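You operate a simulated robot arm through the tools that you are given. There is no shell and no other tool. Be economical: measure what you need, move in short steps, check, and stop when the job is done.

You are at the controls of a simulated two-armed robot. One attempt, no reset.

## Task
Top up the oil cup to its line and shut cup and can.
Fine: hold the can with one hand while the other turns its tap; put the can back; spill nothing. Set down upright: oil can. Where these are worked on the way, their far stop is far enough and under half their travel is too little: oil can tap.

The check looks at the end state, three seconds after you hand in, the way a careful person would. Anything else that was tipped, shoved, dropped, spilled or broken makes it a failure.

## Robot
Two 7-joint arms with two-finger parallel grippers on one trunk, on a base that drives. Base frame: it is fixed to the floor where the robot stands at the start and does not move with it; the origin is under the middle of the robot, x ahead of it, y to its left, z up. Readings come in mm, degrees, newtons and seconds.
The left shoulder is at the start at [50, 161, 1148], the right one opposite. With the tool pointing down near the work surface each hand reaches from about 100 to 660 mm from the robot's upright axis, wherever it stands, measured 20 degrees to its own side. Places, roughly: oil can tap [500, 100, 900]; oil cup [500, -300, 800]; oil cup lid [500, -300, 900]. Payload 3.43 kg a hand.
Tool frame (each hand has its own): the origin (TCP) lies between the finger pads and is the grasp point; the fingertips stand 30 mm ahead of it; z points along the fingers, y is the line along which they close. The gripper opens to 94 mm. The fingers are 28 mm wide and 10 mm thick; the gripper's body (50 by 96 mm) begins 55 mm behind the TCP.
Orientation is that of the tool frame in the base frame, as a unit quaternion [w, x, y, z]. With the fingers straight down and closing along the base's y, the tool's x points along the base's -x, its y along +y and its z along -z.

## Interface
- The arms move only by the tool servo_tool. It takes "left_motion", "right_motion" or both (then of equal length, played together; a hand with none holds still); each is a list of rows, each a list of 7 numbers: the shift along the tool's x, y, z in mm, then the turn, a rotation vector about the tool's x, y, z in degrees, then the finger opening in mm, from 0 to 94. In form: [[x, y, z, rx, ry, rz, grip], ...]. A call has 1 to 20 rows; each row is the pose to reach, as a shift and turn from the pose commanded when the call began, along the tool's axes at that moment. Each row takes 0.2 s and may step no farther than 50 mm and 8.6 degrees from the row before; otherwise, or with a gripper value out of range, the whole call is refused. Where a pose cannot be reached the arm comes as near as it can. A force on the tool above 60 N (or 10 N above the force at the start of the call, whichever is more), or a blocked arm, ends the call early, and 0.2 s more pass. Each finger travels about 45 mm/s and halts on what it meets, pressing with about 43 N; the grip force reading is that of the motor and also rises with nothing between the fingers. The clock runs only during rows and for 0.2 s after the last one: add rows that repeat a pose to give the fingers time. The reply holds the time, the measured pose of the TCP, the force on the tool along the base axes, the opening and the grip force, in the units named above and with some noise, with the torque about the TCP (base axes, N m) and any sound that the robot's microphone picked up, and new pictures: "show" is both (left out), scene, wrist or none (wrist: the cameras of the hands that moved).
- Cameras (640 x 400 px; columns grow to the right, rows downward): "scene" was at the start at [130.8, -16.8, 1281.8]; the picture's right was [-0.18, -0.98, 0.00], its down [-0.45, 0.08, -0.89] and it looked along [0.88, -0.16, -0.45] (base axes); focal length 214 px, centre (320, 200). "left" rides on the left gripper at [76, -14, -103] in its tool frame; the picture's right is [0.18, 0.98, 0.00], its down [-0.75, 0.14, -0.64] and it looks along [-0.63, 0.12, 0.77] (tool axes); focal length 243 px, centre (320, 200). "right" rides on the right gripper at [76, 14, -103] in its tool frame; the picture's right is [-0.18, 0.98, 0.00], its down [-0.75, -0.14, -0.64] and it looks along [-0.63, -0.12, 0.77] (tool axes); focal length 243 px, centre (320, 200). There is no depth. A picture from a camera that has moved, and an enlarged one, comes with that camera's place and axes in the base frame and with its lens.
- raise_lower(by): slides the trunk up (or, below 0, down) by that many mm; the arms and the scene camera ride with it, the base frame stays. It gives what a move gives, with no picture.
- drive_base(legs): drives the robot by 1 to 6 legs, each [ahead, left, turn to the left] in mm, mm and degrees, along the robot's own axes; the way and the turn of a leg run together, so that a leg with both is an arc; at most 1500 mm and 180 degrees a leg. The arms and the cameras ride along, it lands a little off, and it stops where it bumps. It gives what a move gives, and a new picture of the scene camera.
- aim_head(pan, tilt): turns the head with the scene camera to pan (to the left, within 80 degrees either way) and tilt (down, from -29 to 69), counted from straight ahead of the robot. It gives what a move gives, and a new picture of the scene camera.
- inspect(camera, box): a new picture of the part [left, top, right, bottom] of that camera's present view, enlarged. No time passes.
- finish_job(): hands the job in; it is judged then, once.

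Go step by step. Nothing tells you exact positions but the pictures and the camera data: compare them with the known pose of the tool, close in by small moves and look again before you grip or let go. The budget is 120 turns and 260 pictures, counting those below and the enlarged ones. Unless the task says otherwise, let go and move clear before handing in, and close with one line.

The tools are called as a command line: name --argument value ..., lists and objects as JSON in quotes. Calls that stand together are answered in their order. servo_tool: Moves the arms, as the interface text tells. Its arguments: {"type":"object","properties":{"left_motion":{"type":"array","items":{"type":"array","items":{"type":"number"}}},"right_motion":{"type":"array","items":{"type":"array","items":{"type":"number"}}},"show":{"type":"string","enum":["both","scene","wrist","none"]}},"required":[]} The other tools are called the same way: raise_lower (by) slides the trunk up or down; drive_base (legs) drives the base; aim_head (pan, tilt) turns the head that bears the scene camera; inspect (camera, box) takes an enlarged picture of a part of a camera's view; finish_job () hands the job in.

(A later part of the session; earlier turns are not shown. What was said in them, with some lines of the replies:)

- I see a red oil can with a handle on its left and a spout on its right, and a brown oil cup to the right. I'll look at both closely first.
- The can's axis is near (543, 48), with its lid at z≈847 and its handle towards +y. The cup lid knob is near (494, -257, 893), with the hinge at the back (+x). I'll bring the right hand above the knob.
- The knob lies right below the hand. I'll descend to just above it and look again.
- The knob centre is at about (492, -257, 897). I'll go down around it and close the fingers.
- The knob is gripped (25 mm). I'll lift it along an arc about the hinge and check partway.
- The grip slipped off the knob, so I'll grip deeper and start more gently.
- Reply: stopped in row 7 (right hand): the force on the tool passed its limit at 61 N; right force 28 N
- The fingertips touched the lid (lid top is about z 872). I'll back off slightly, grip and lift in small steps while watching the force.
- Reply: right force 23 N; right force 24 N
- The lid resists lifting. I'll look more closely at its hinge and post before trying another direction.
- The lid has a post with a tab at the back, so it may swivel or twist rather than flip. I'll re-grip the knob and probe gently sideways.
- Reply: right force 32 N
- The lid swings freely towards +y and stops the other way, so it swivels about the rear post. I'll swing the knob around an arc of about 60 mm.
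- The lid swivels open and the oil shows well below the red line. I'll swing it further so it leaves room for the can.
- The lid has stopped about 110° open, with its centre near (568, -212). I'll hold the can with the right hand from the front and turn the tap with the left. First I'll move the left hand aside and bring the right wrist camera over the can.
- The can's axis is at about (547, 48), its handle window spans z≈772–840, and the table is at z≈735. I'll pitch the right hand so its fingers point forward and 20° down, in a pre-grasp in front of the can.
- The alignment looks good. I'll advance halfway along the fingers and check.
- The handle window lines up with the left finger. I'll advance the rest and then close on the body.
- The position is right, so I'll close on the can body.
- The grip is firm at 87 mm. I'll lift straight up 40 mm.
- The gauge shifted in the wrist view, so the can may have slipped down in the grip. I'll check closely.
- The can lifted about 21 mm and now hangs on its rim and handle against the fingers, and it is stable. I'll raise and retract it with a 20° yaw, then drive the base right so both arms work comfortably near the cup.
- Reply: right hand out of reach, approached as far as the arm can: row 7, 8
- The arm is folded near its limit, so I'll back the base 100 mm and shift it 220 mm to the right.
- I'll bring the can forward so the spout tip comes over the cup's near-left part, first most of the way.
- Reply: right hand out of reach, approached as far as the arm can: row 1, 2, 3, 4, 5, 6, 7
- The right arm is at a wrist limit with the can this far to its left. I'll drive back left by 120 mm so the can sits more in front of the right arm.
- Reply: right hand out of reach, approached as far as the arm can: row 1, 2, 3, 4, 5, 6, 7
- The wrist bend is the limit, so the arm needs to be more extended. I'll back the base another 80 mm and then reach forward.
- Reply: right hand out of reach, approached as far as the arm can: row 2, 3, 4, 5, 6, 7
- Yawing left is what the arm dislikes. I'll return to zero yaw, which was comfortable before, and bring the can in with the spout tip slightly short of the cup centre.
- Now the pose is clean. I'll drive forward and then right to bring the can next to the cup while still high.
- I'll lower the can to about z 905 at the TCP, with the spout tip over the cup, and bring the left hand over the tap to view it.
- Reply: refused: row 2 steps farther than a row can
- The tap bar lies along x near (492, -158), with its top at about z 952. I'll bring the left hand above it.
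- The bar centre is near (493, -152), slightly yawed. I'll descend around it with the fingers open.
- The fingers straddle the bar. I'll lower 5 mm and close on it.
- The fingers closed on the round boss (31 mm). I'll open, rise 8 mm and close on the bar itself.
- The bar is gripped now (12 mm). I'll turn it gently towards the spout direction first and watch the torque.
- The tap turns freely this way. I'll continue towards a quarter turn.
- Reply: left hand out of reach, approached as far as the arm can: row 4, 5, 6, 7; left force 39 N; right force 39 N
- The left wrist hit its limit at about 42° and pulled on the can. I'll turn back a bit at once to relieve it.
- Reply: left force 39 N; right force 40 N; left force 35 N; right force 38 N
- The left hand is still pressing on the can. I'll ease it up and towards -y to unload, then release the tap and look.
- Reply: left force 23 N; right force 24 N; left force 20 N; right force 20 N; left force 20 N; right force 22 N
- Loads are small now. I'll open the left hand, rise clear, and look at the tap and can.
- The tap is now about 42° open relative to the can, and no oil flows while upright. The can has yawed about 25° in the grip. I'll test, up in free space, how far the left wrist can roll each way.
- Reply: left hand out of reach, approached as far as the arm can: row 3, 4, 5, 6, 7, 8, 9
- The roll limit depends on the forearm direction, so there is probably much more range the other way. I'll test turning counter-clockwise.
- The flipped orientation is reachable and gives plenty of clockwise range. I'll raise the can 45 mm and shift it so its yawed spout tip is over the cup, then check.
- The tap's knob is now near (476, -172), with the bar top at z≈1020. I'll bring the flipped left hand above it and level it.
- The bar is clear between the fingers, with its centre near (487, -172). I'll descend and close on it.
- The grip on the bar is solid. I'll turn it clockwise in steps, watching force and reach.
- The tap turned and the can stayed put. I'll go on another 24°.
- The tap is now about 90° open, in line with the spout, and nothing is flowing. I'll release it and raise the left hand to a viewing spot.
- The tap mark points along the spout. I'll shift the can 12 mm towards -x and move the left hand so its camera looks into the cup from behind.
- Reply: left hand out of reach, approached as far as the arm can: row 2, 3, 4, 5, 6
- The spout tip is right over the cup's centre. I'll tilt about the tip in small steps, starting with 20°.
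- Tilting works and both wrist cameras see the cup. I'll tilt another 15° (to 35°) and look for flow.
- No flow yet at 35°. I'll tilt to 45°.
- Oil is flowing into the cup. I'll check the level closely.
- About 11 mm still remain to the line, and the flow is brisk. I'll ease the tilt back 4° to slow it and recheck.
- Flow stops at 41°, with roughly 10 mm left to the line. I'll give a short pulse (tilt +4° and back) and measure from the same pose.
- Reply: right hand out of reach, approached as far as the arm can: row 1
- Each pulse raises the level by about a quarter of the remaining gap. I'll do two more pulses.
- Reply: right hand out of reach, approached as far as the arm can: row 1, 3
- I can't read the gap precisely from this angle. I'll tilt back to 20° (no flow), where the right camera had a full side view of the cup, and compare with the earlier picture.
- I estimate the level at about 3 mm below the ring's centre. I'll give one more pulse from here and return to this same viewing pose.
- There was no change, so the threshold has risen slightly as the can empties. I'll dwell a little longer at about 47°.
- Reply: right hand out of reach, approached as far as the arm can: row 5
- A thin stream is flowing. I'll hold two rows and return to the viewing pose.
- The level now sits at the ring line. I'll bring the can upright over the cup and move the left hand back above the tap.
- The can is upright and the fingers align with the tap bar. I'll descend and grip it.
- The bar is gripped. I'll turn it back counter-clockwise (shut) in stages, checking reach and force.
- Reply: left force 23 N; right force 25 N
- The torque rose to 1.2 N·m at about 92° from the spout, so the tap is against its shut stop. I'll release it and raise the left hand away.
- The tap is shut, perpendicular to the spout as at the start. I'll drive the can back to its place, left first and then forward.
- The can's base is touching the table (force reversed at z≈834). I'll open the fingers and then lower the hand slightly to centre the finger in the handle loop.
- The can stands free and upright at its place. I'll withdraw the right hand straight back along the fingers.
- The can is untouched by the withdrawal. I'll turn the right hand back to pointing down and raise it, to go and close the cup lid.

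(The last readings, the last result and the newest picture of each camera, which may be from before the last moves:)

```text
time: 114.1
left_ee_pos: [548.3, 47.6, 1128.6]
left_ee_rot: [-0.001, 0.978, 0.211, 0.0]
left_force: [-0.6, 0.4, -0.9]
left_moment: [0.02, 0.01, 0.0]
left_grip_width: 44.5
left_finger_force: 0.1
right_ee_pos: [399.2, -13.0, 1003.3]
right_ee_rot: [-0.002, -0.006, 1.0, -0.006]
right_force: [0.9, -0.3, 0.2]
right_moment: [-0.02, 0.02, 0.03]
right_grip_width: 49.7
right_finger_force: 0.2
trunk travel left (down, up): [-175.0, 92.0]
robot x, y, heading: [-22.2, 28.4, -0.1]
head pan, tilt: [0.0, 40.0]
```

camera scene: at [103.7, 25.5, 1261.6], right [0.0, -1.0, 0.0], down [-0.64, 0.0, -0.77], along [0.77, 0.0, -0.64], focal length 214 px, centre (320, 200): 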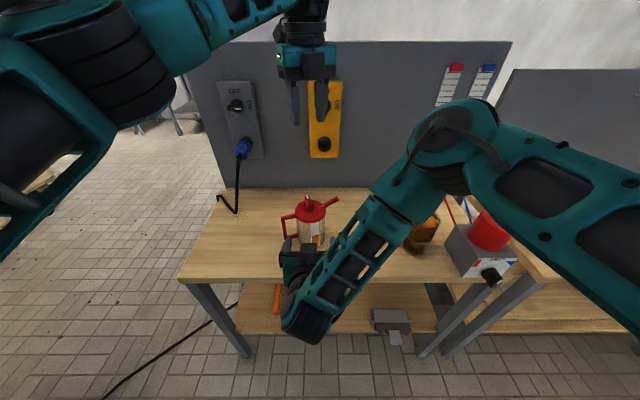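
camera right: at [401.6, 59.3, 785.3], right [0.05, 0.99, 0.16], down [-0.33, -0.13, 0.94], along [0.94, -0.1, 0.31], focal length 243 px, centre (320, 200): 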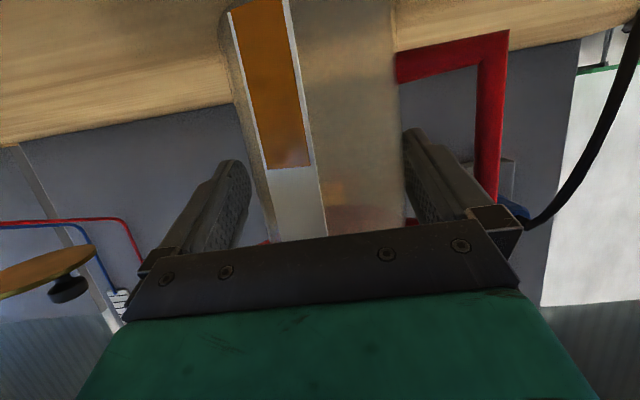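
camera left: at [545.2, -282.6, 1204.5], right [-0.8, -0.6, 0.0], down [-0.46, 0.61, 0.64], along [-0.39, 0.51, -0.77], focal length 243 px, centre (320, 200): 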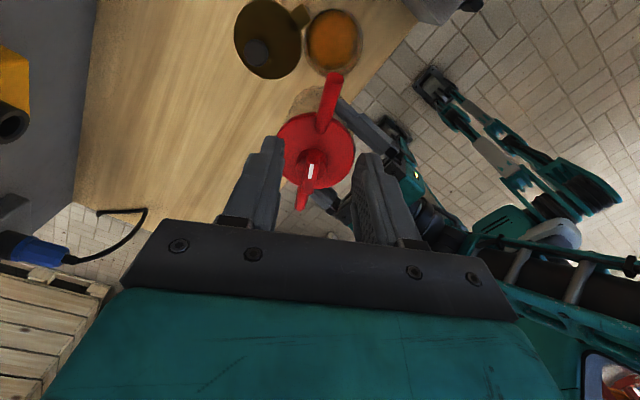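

Now I'll move above the lid knob with the right hand yawed 111° clockwise, so the fingers close along the lid's swing direction.

servo_tool --right_motion '[[-12, -13, 0, 0, 0, 8, 50], [-24, -27, 0, 0, 0, 16, 50], [-37, -40, 0, 0, 0, 24, 50], [-49, -53, 0, 0, 0, 32, 50], [-61, -67, 0, 0, 0, 40, 50], [-73, -80, 0, 0, 0, 48, 50], [-86, -93, 0, 0, 0, 56, 50], [-98, -107, 0, 0, 0, 64, 50], [-110, -120, 0, 0, 0, 72, 50], [-122, -134, 0, 0, 0, 80, 50], [-134, -147, 0, 0, 0, 88, 50], [-147, -160, 0, 0, 0, 96, 50], [-159, -174, 0, 0, 0, 104, 50], [-171, -187, 0, 0, 0, 111, 50], [-171, -187, 0, 0, 0, 111, 50]]'

inspect --camera "right" --box '[220, 30, 420, 200]'

```text
time: 117.3
left_ee_pos: [549.5, 48.3, 1128.7]
left_ee_rot: [0.001, 0.978, 0.21, 0.0]
left_force: [-0.7, -0.4, -0.1]
left_moment: [-0.01, 0.0, -0.01]
left_grip_width: 44.1
left_finger_force: 0.1
right_ee_pos: [572.7, -197.7, 1005.0]
right_ee_rot: [0.004, 0.821, 0.571, -0.004]
right_force: [-0.7, 0.7, -0.5]
right_moment: [0.01, 0.03, 0.02]
right_grip_width: 50.1
right_finger_force: 0.0
trunk travel left (down, up): [-175.0, 92.0]
robot x, y, heading: [-21.7, 25.0, -0.1]
head pan, tilt: [0.0, 40.0]
camera scene: at [103.8, 25.5, 1261.6], right [0.0, -1.0, 0.0], down [-0.64, 0.0, -0.77], along [0.77, 0.0, -0.64], focal length 214 px, centre (320, 200)
camera right: at [612.3, -129.6, 1106.7], right [0.86, -0.52, 0.01], down [-0.39, -0.65, 0.65], along [-0.33, -0.56, -0.76], focal length 243 px, centre (320, 200)
```

scene: 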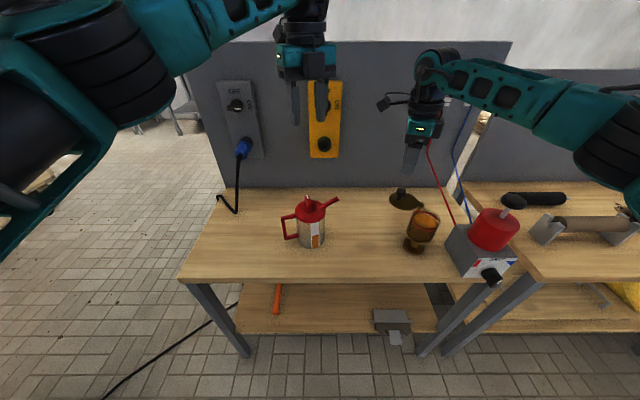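
right: 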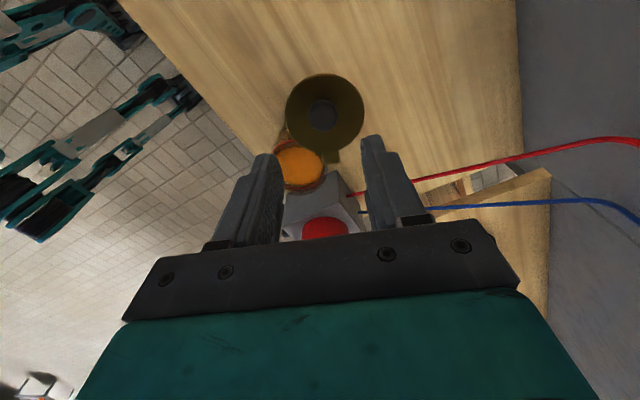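

```text
2.35 times, centred on (320, 115) of right
camera zoom: at [612.3, -129.6, 1106.7], right [0.86, -0.52, 0.01], down [-0.39, -0.65, 0.65], along [-0.33, -0.56, -0.76], focal length 571 px, centre (320, 400)
```

zoom: 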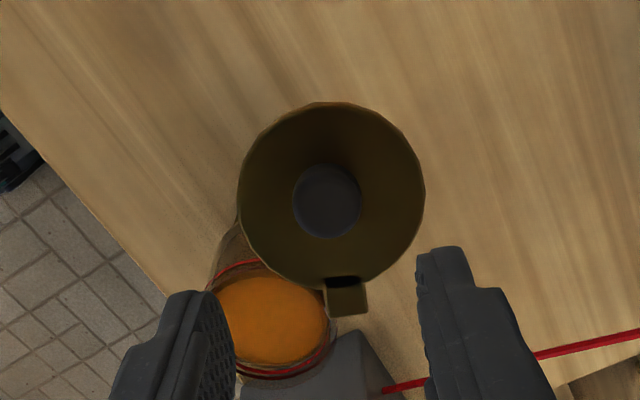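

The knob is at (573, -202). A circle fit gives the pivot at (553, -258.5) and a radius of 60 mm. I'll descend and grip the knob.

servo_tool --right_motion '[[-3.9, 1.8, 30, 0, 0, 0, 50], [-3.9, 1.8, 65, 0, 0, 0, 50], [-3.9, 1.8, 90, 0, 0, 0, 50], [-3.9, 1.8, 100, 0, 0, 0, 50], [-3.9, 1.8, 100, 0, 0, 0, 35], [-3.9, 1.8, 100, 0, 0, 0, 20], [-3.9, 1.8, 100, 0, 0, 0, 5], [-3.9, 1.8, 100, 0, 0, 0, 5]]' --show "wrist"

```text
time: 119.1
left_ee_pos: [549.7, 47.9, 1128.8]
left_ee_rot: [0.0, 0.978, 0.211, 0.0]
left_force: [-0.1, -0.3, 1.1]
left_moment: [-0.01, 0.02, -0.02]
left_grip_width: 43.9
left_finger_force: 0.1
right_ee_pos: [572.8, -203.0, 904.3]
right_ee_rot: [0.004, 0.821, 0.571, -0.004]
right_force: [0.7, -1.2, -1.0]
right_moment: [0.05, -0.09, -0.02]
right_grip_width: 24.7
right_finger_force: 45.0
trunk travel left (down, up): [-175.0, 92.0]
robot x, y, heading: [-19.6, 27.5, -0.3]
head pan, tilt: [0.0, 40.0]
camera right: at [612.8, -135.6, 1006.6], right [0.86, -0.51, 0.0], down [-0.39, -0.65, 0.65], along [-0.33, -0.56, -0.76], focal length 243 px, centre (320, 200)
```

right: 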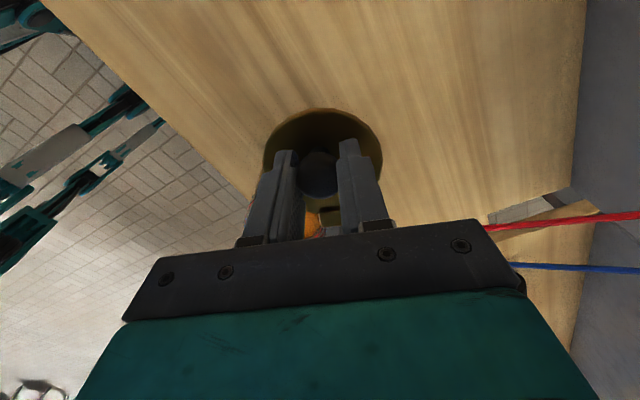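

The knob is gripped. I'll swing it back along the arc with the hand turning along.

servo_tool --right_motion '[[-0.7, -8, 0, 0, 0, -7.7, 5], [-2.4, -15.9, 0, 0, 0, -15.4, 5], [-5.2, -23.5, 0, 0, 0, -23.1, 5], [-8.9, -30.6, 0, 0, 0, -30.8, 5], [-13.6, -37.1, 0, 0, 0, -38.5, 5], [-19.1, -43, 0, 0, 0, -46.2, 5], [-25.4, -48.1, 0, 0, 0, -53.9, 5], [-32.3, -52.3, 0, 0, 0, -61.6, 5], [-39.7, -55.5, 0, 0, 0, -69.3, 5], [-47.4, -57.7, 0, 0, 0, -77, 5], [-55.4, -58.9, 0, 0, 0, -84.7, 5], [-63.4, -59, 0, 0, 0, -92.4, 5], [-71.4, -58, 0, 0, 0, -100.1, 5], [-79.2, -55.9, 0, 0, 0, -107.8, 5], [-80.6, -55.4, 0, 0, 0, -109, 5]]'

inspect --camera "scene" --box '[370, 170, 470, 270]'

```text
time: 122.3
left_ee_pos: [549.1, 48.9, 1126.7]
left_ee_rot: [0.0, 0.978, 0.211, -0.001]
left_force: [0.5, 0.6, -0.1]
left_moment: [0.02, 0.04, 0.01]
left_grip_width: 44.1
left_finger_force: 0.0
right_ee_pos: [494.9, -257.3, 905.8]
right_ee_rot: [-0.001, 0.009, 1.0, -0.003]
right_force: [9.7, 14.1, -9.1]
right_moment: [0.22, -0.2, -0.21]
right_grip_width: 24.6
right_finger_force: 44.9
trunk travel left (down, up): [-175.0, 92.0]
robot x, y, heading: [-23.0, 26.8, -0.2]
head pan, tilt: [0.0, 40.0]
camera scene: at [105.5, 26.5, 1261.4], right [0.0, -1.0, 0.0], down [-0.64, 0.0, -0.76], along [0.76, 0.0, -0.64], focal length 214 px, centre (320, 200)
camera right: at [418.4, -240.4, 1007.8], right [0.2, 0.98, -0.01], down [0.75, -0.15, 0.64], along [0.63, -0.14, -0.77], focal length 243 px, centre (320, 200)
```

scene: 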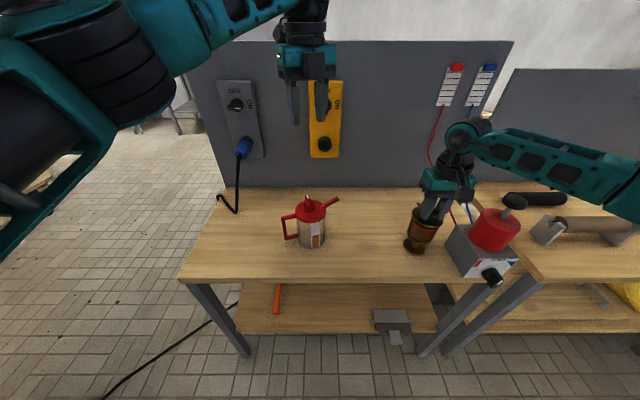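
right: 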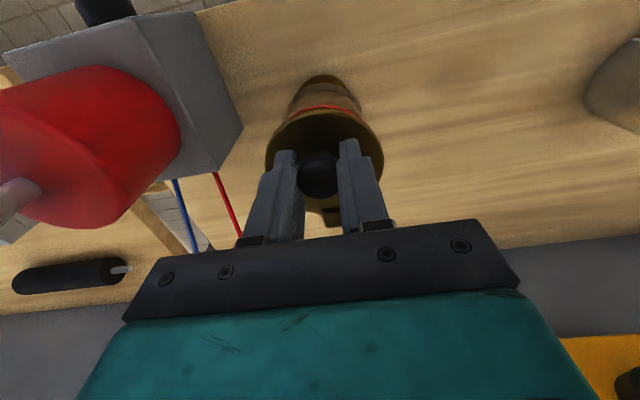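

```text
4.00 times, centred on (420, 220) of scene
camera zoom: at [105.5, 26.5, 1261.4], right [0.0, -1.0, 0.0], down [-0.64, 0.0, -0.76], along [0.76, 0.0, -0.64], focal length 858 px, centre (-80, 120)
```

zoom: 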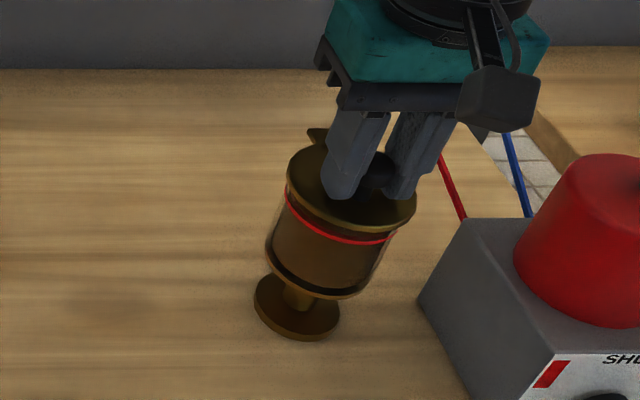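

The lid is back over the cup, against its closing stop (14 N of reaction). I'll release and lift away, and raise the left hand too.

servo_tool --right_motion '[[0, 0, 0, 0, 0, 0, 25], [0, 0, 0, 0, 0, 0, 40], [0, 0, 0, 0, 0, 0, 50], [0, 0, -40, 0, 0, 0, 50], [0, 0, -80, 0, 0, 0, 50], [30, 0, -120, 0, 0, 0, 50], [70, 0, -140, 0, 0, 0, 50], [110, 0, -150, 0, 0, 0, 50]]' --left_motion '[[0, 0, 0, 0, 0, 0, 44], [0, 0, -10, 0, 0, 0, 44], [0, 0, -20, 0, 0, 0, 44], [0, 0, -30, 0, 0, 0, 44], [0, 0, -40, 0, 0, 0, 44], [-20, 0, -50, 0, 0, 0, 44], [-40, 0, -60, 0, 0, 0, 44], [-60, 0, -60, 0, 0, 0, 44]]' --show "scene"

inspect --camera "scene" --box '[380, 180, 460, 260]'

inspect --camera "scene" --box '[265, 180, 355, 270]'

inspect --camera "right" --box '[200, 0, 440, 180]'

```text
time: 124.1
left_ee_pos: [493.5, 22.7, 1190.3]
left_ee_rot: [0.0, 0.978, 0.21, 0.001]
left_force: [-0.4, 0.0, -0.9]
left_moment: [0.0, -0.05, -0.01]
left_grip_width: 44.2
left_finger_force: 0.0
right_ee_pos: [383.5, -253.6, 1056.7]
right_ee_rot: [0.0, 0.012, 1.0, -0.006]
right_force: [-0.3, 0.2, -0.4]
right_moment: [0.0, -0.01, -0.02]
right_grip_width: 50.0
right_finger_force: 0.0
trunk travel left (down, up): [-175.0, 92.0]
robot x, y, heading: [-21.7, 23.4, -0.2]
head pan, tilt: [0.0, 40.0]
camera scene: at [103.3, 25.5, 1261.7], right [0.0, -1.0, 0.0], down [-0.64, 0.0, -0.77], along [0.77, 0.0, -0.64], focal length 214 px, centre (320, 200)
```

scene: 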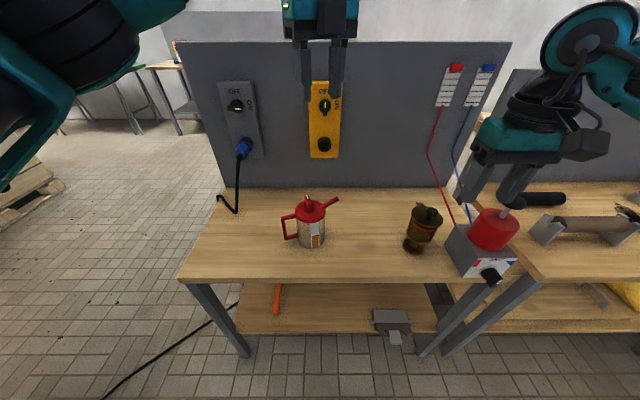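

```text
5.00 times, centred on (420, 220) of scene
camera zoom: at [103.3, 25.5, 1261.7], right [0.0, -1.0, 0.0], down [-0.64, 0.0, -0.77], along [0.77, 0.0, -0.64], focal length 1072 px, centre (-180, 100)
```

zoom: 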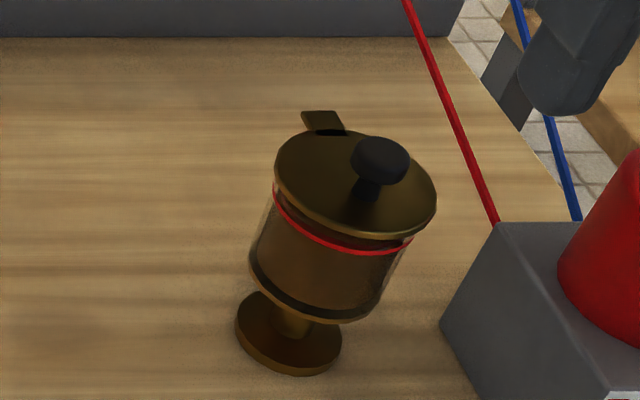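

```text
4.44 times, centred on (310, 225) of scene
camera zoom: at [103.3, 25.5, 1261.7], right [0.0, -1.0, 0.0], down [-0.64, 0.0, -0.77], along [0.77, 0.0, -0.64], focal length 953 px, centre (364, 89)
```

zoom: 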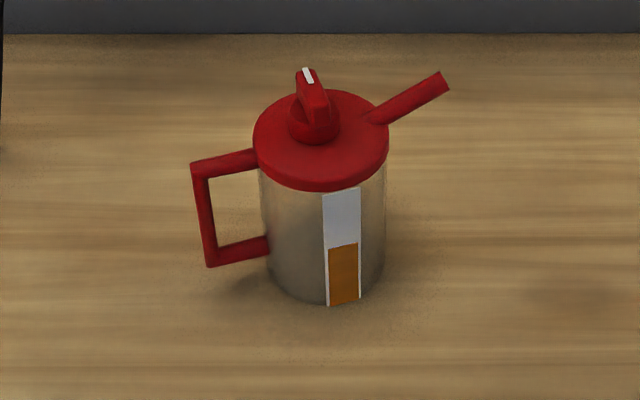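

```text
2.22 times, centred on (320, 90) of right
camera zoom: at [306.3, -236.8, 1159.2], right [0.21, 0.98, -0.01], down [0.75, -0.15, 0.64], along [0.63, -0.14, -0.76], focal length 539 px, centre (320, 444)
```

zoom: 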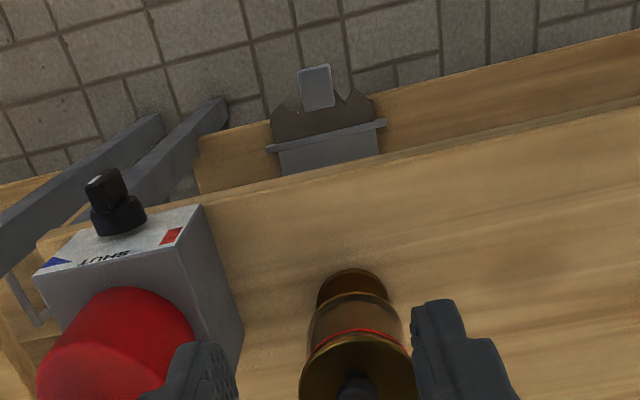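

Cup lid and tap are shut, the can stands upright at its place, and no oil shows on the table. Both hands are clear, so I'm handing in.

finish_job

```text
The job is handed in.
```

I topped the oil cup up to its line (my reading is within about 2 mm), shut the cup lid and the can's tap, and stood the can upright at its place, turned about 25° from how it stood at first; I saw no spill.
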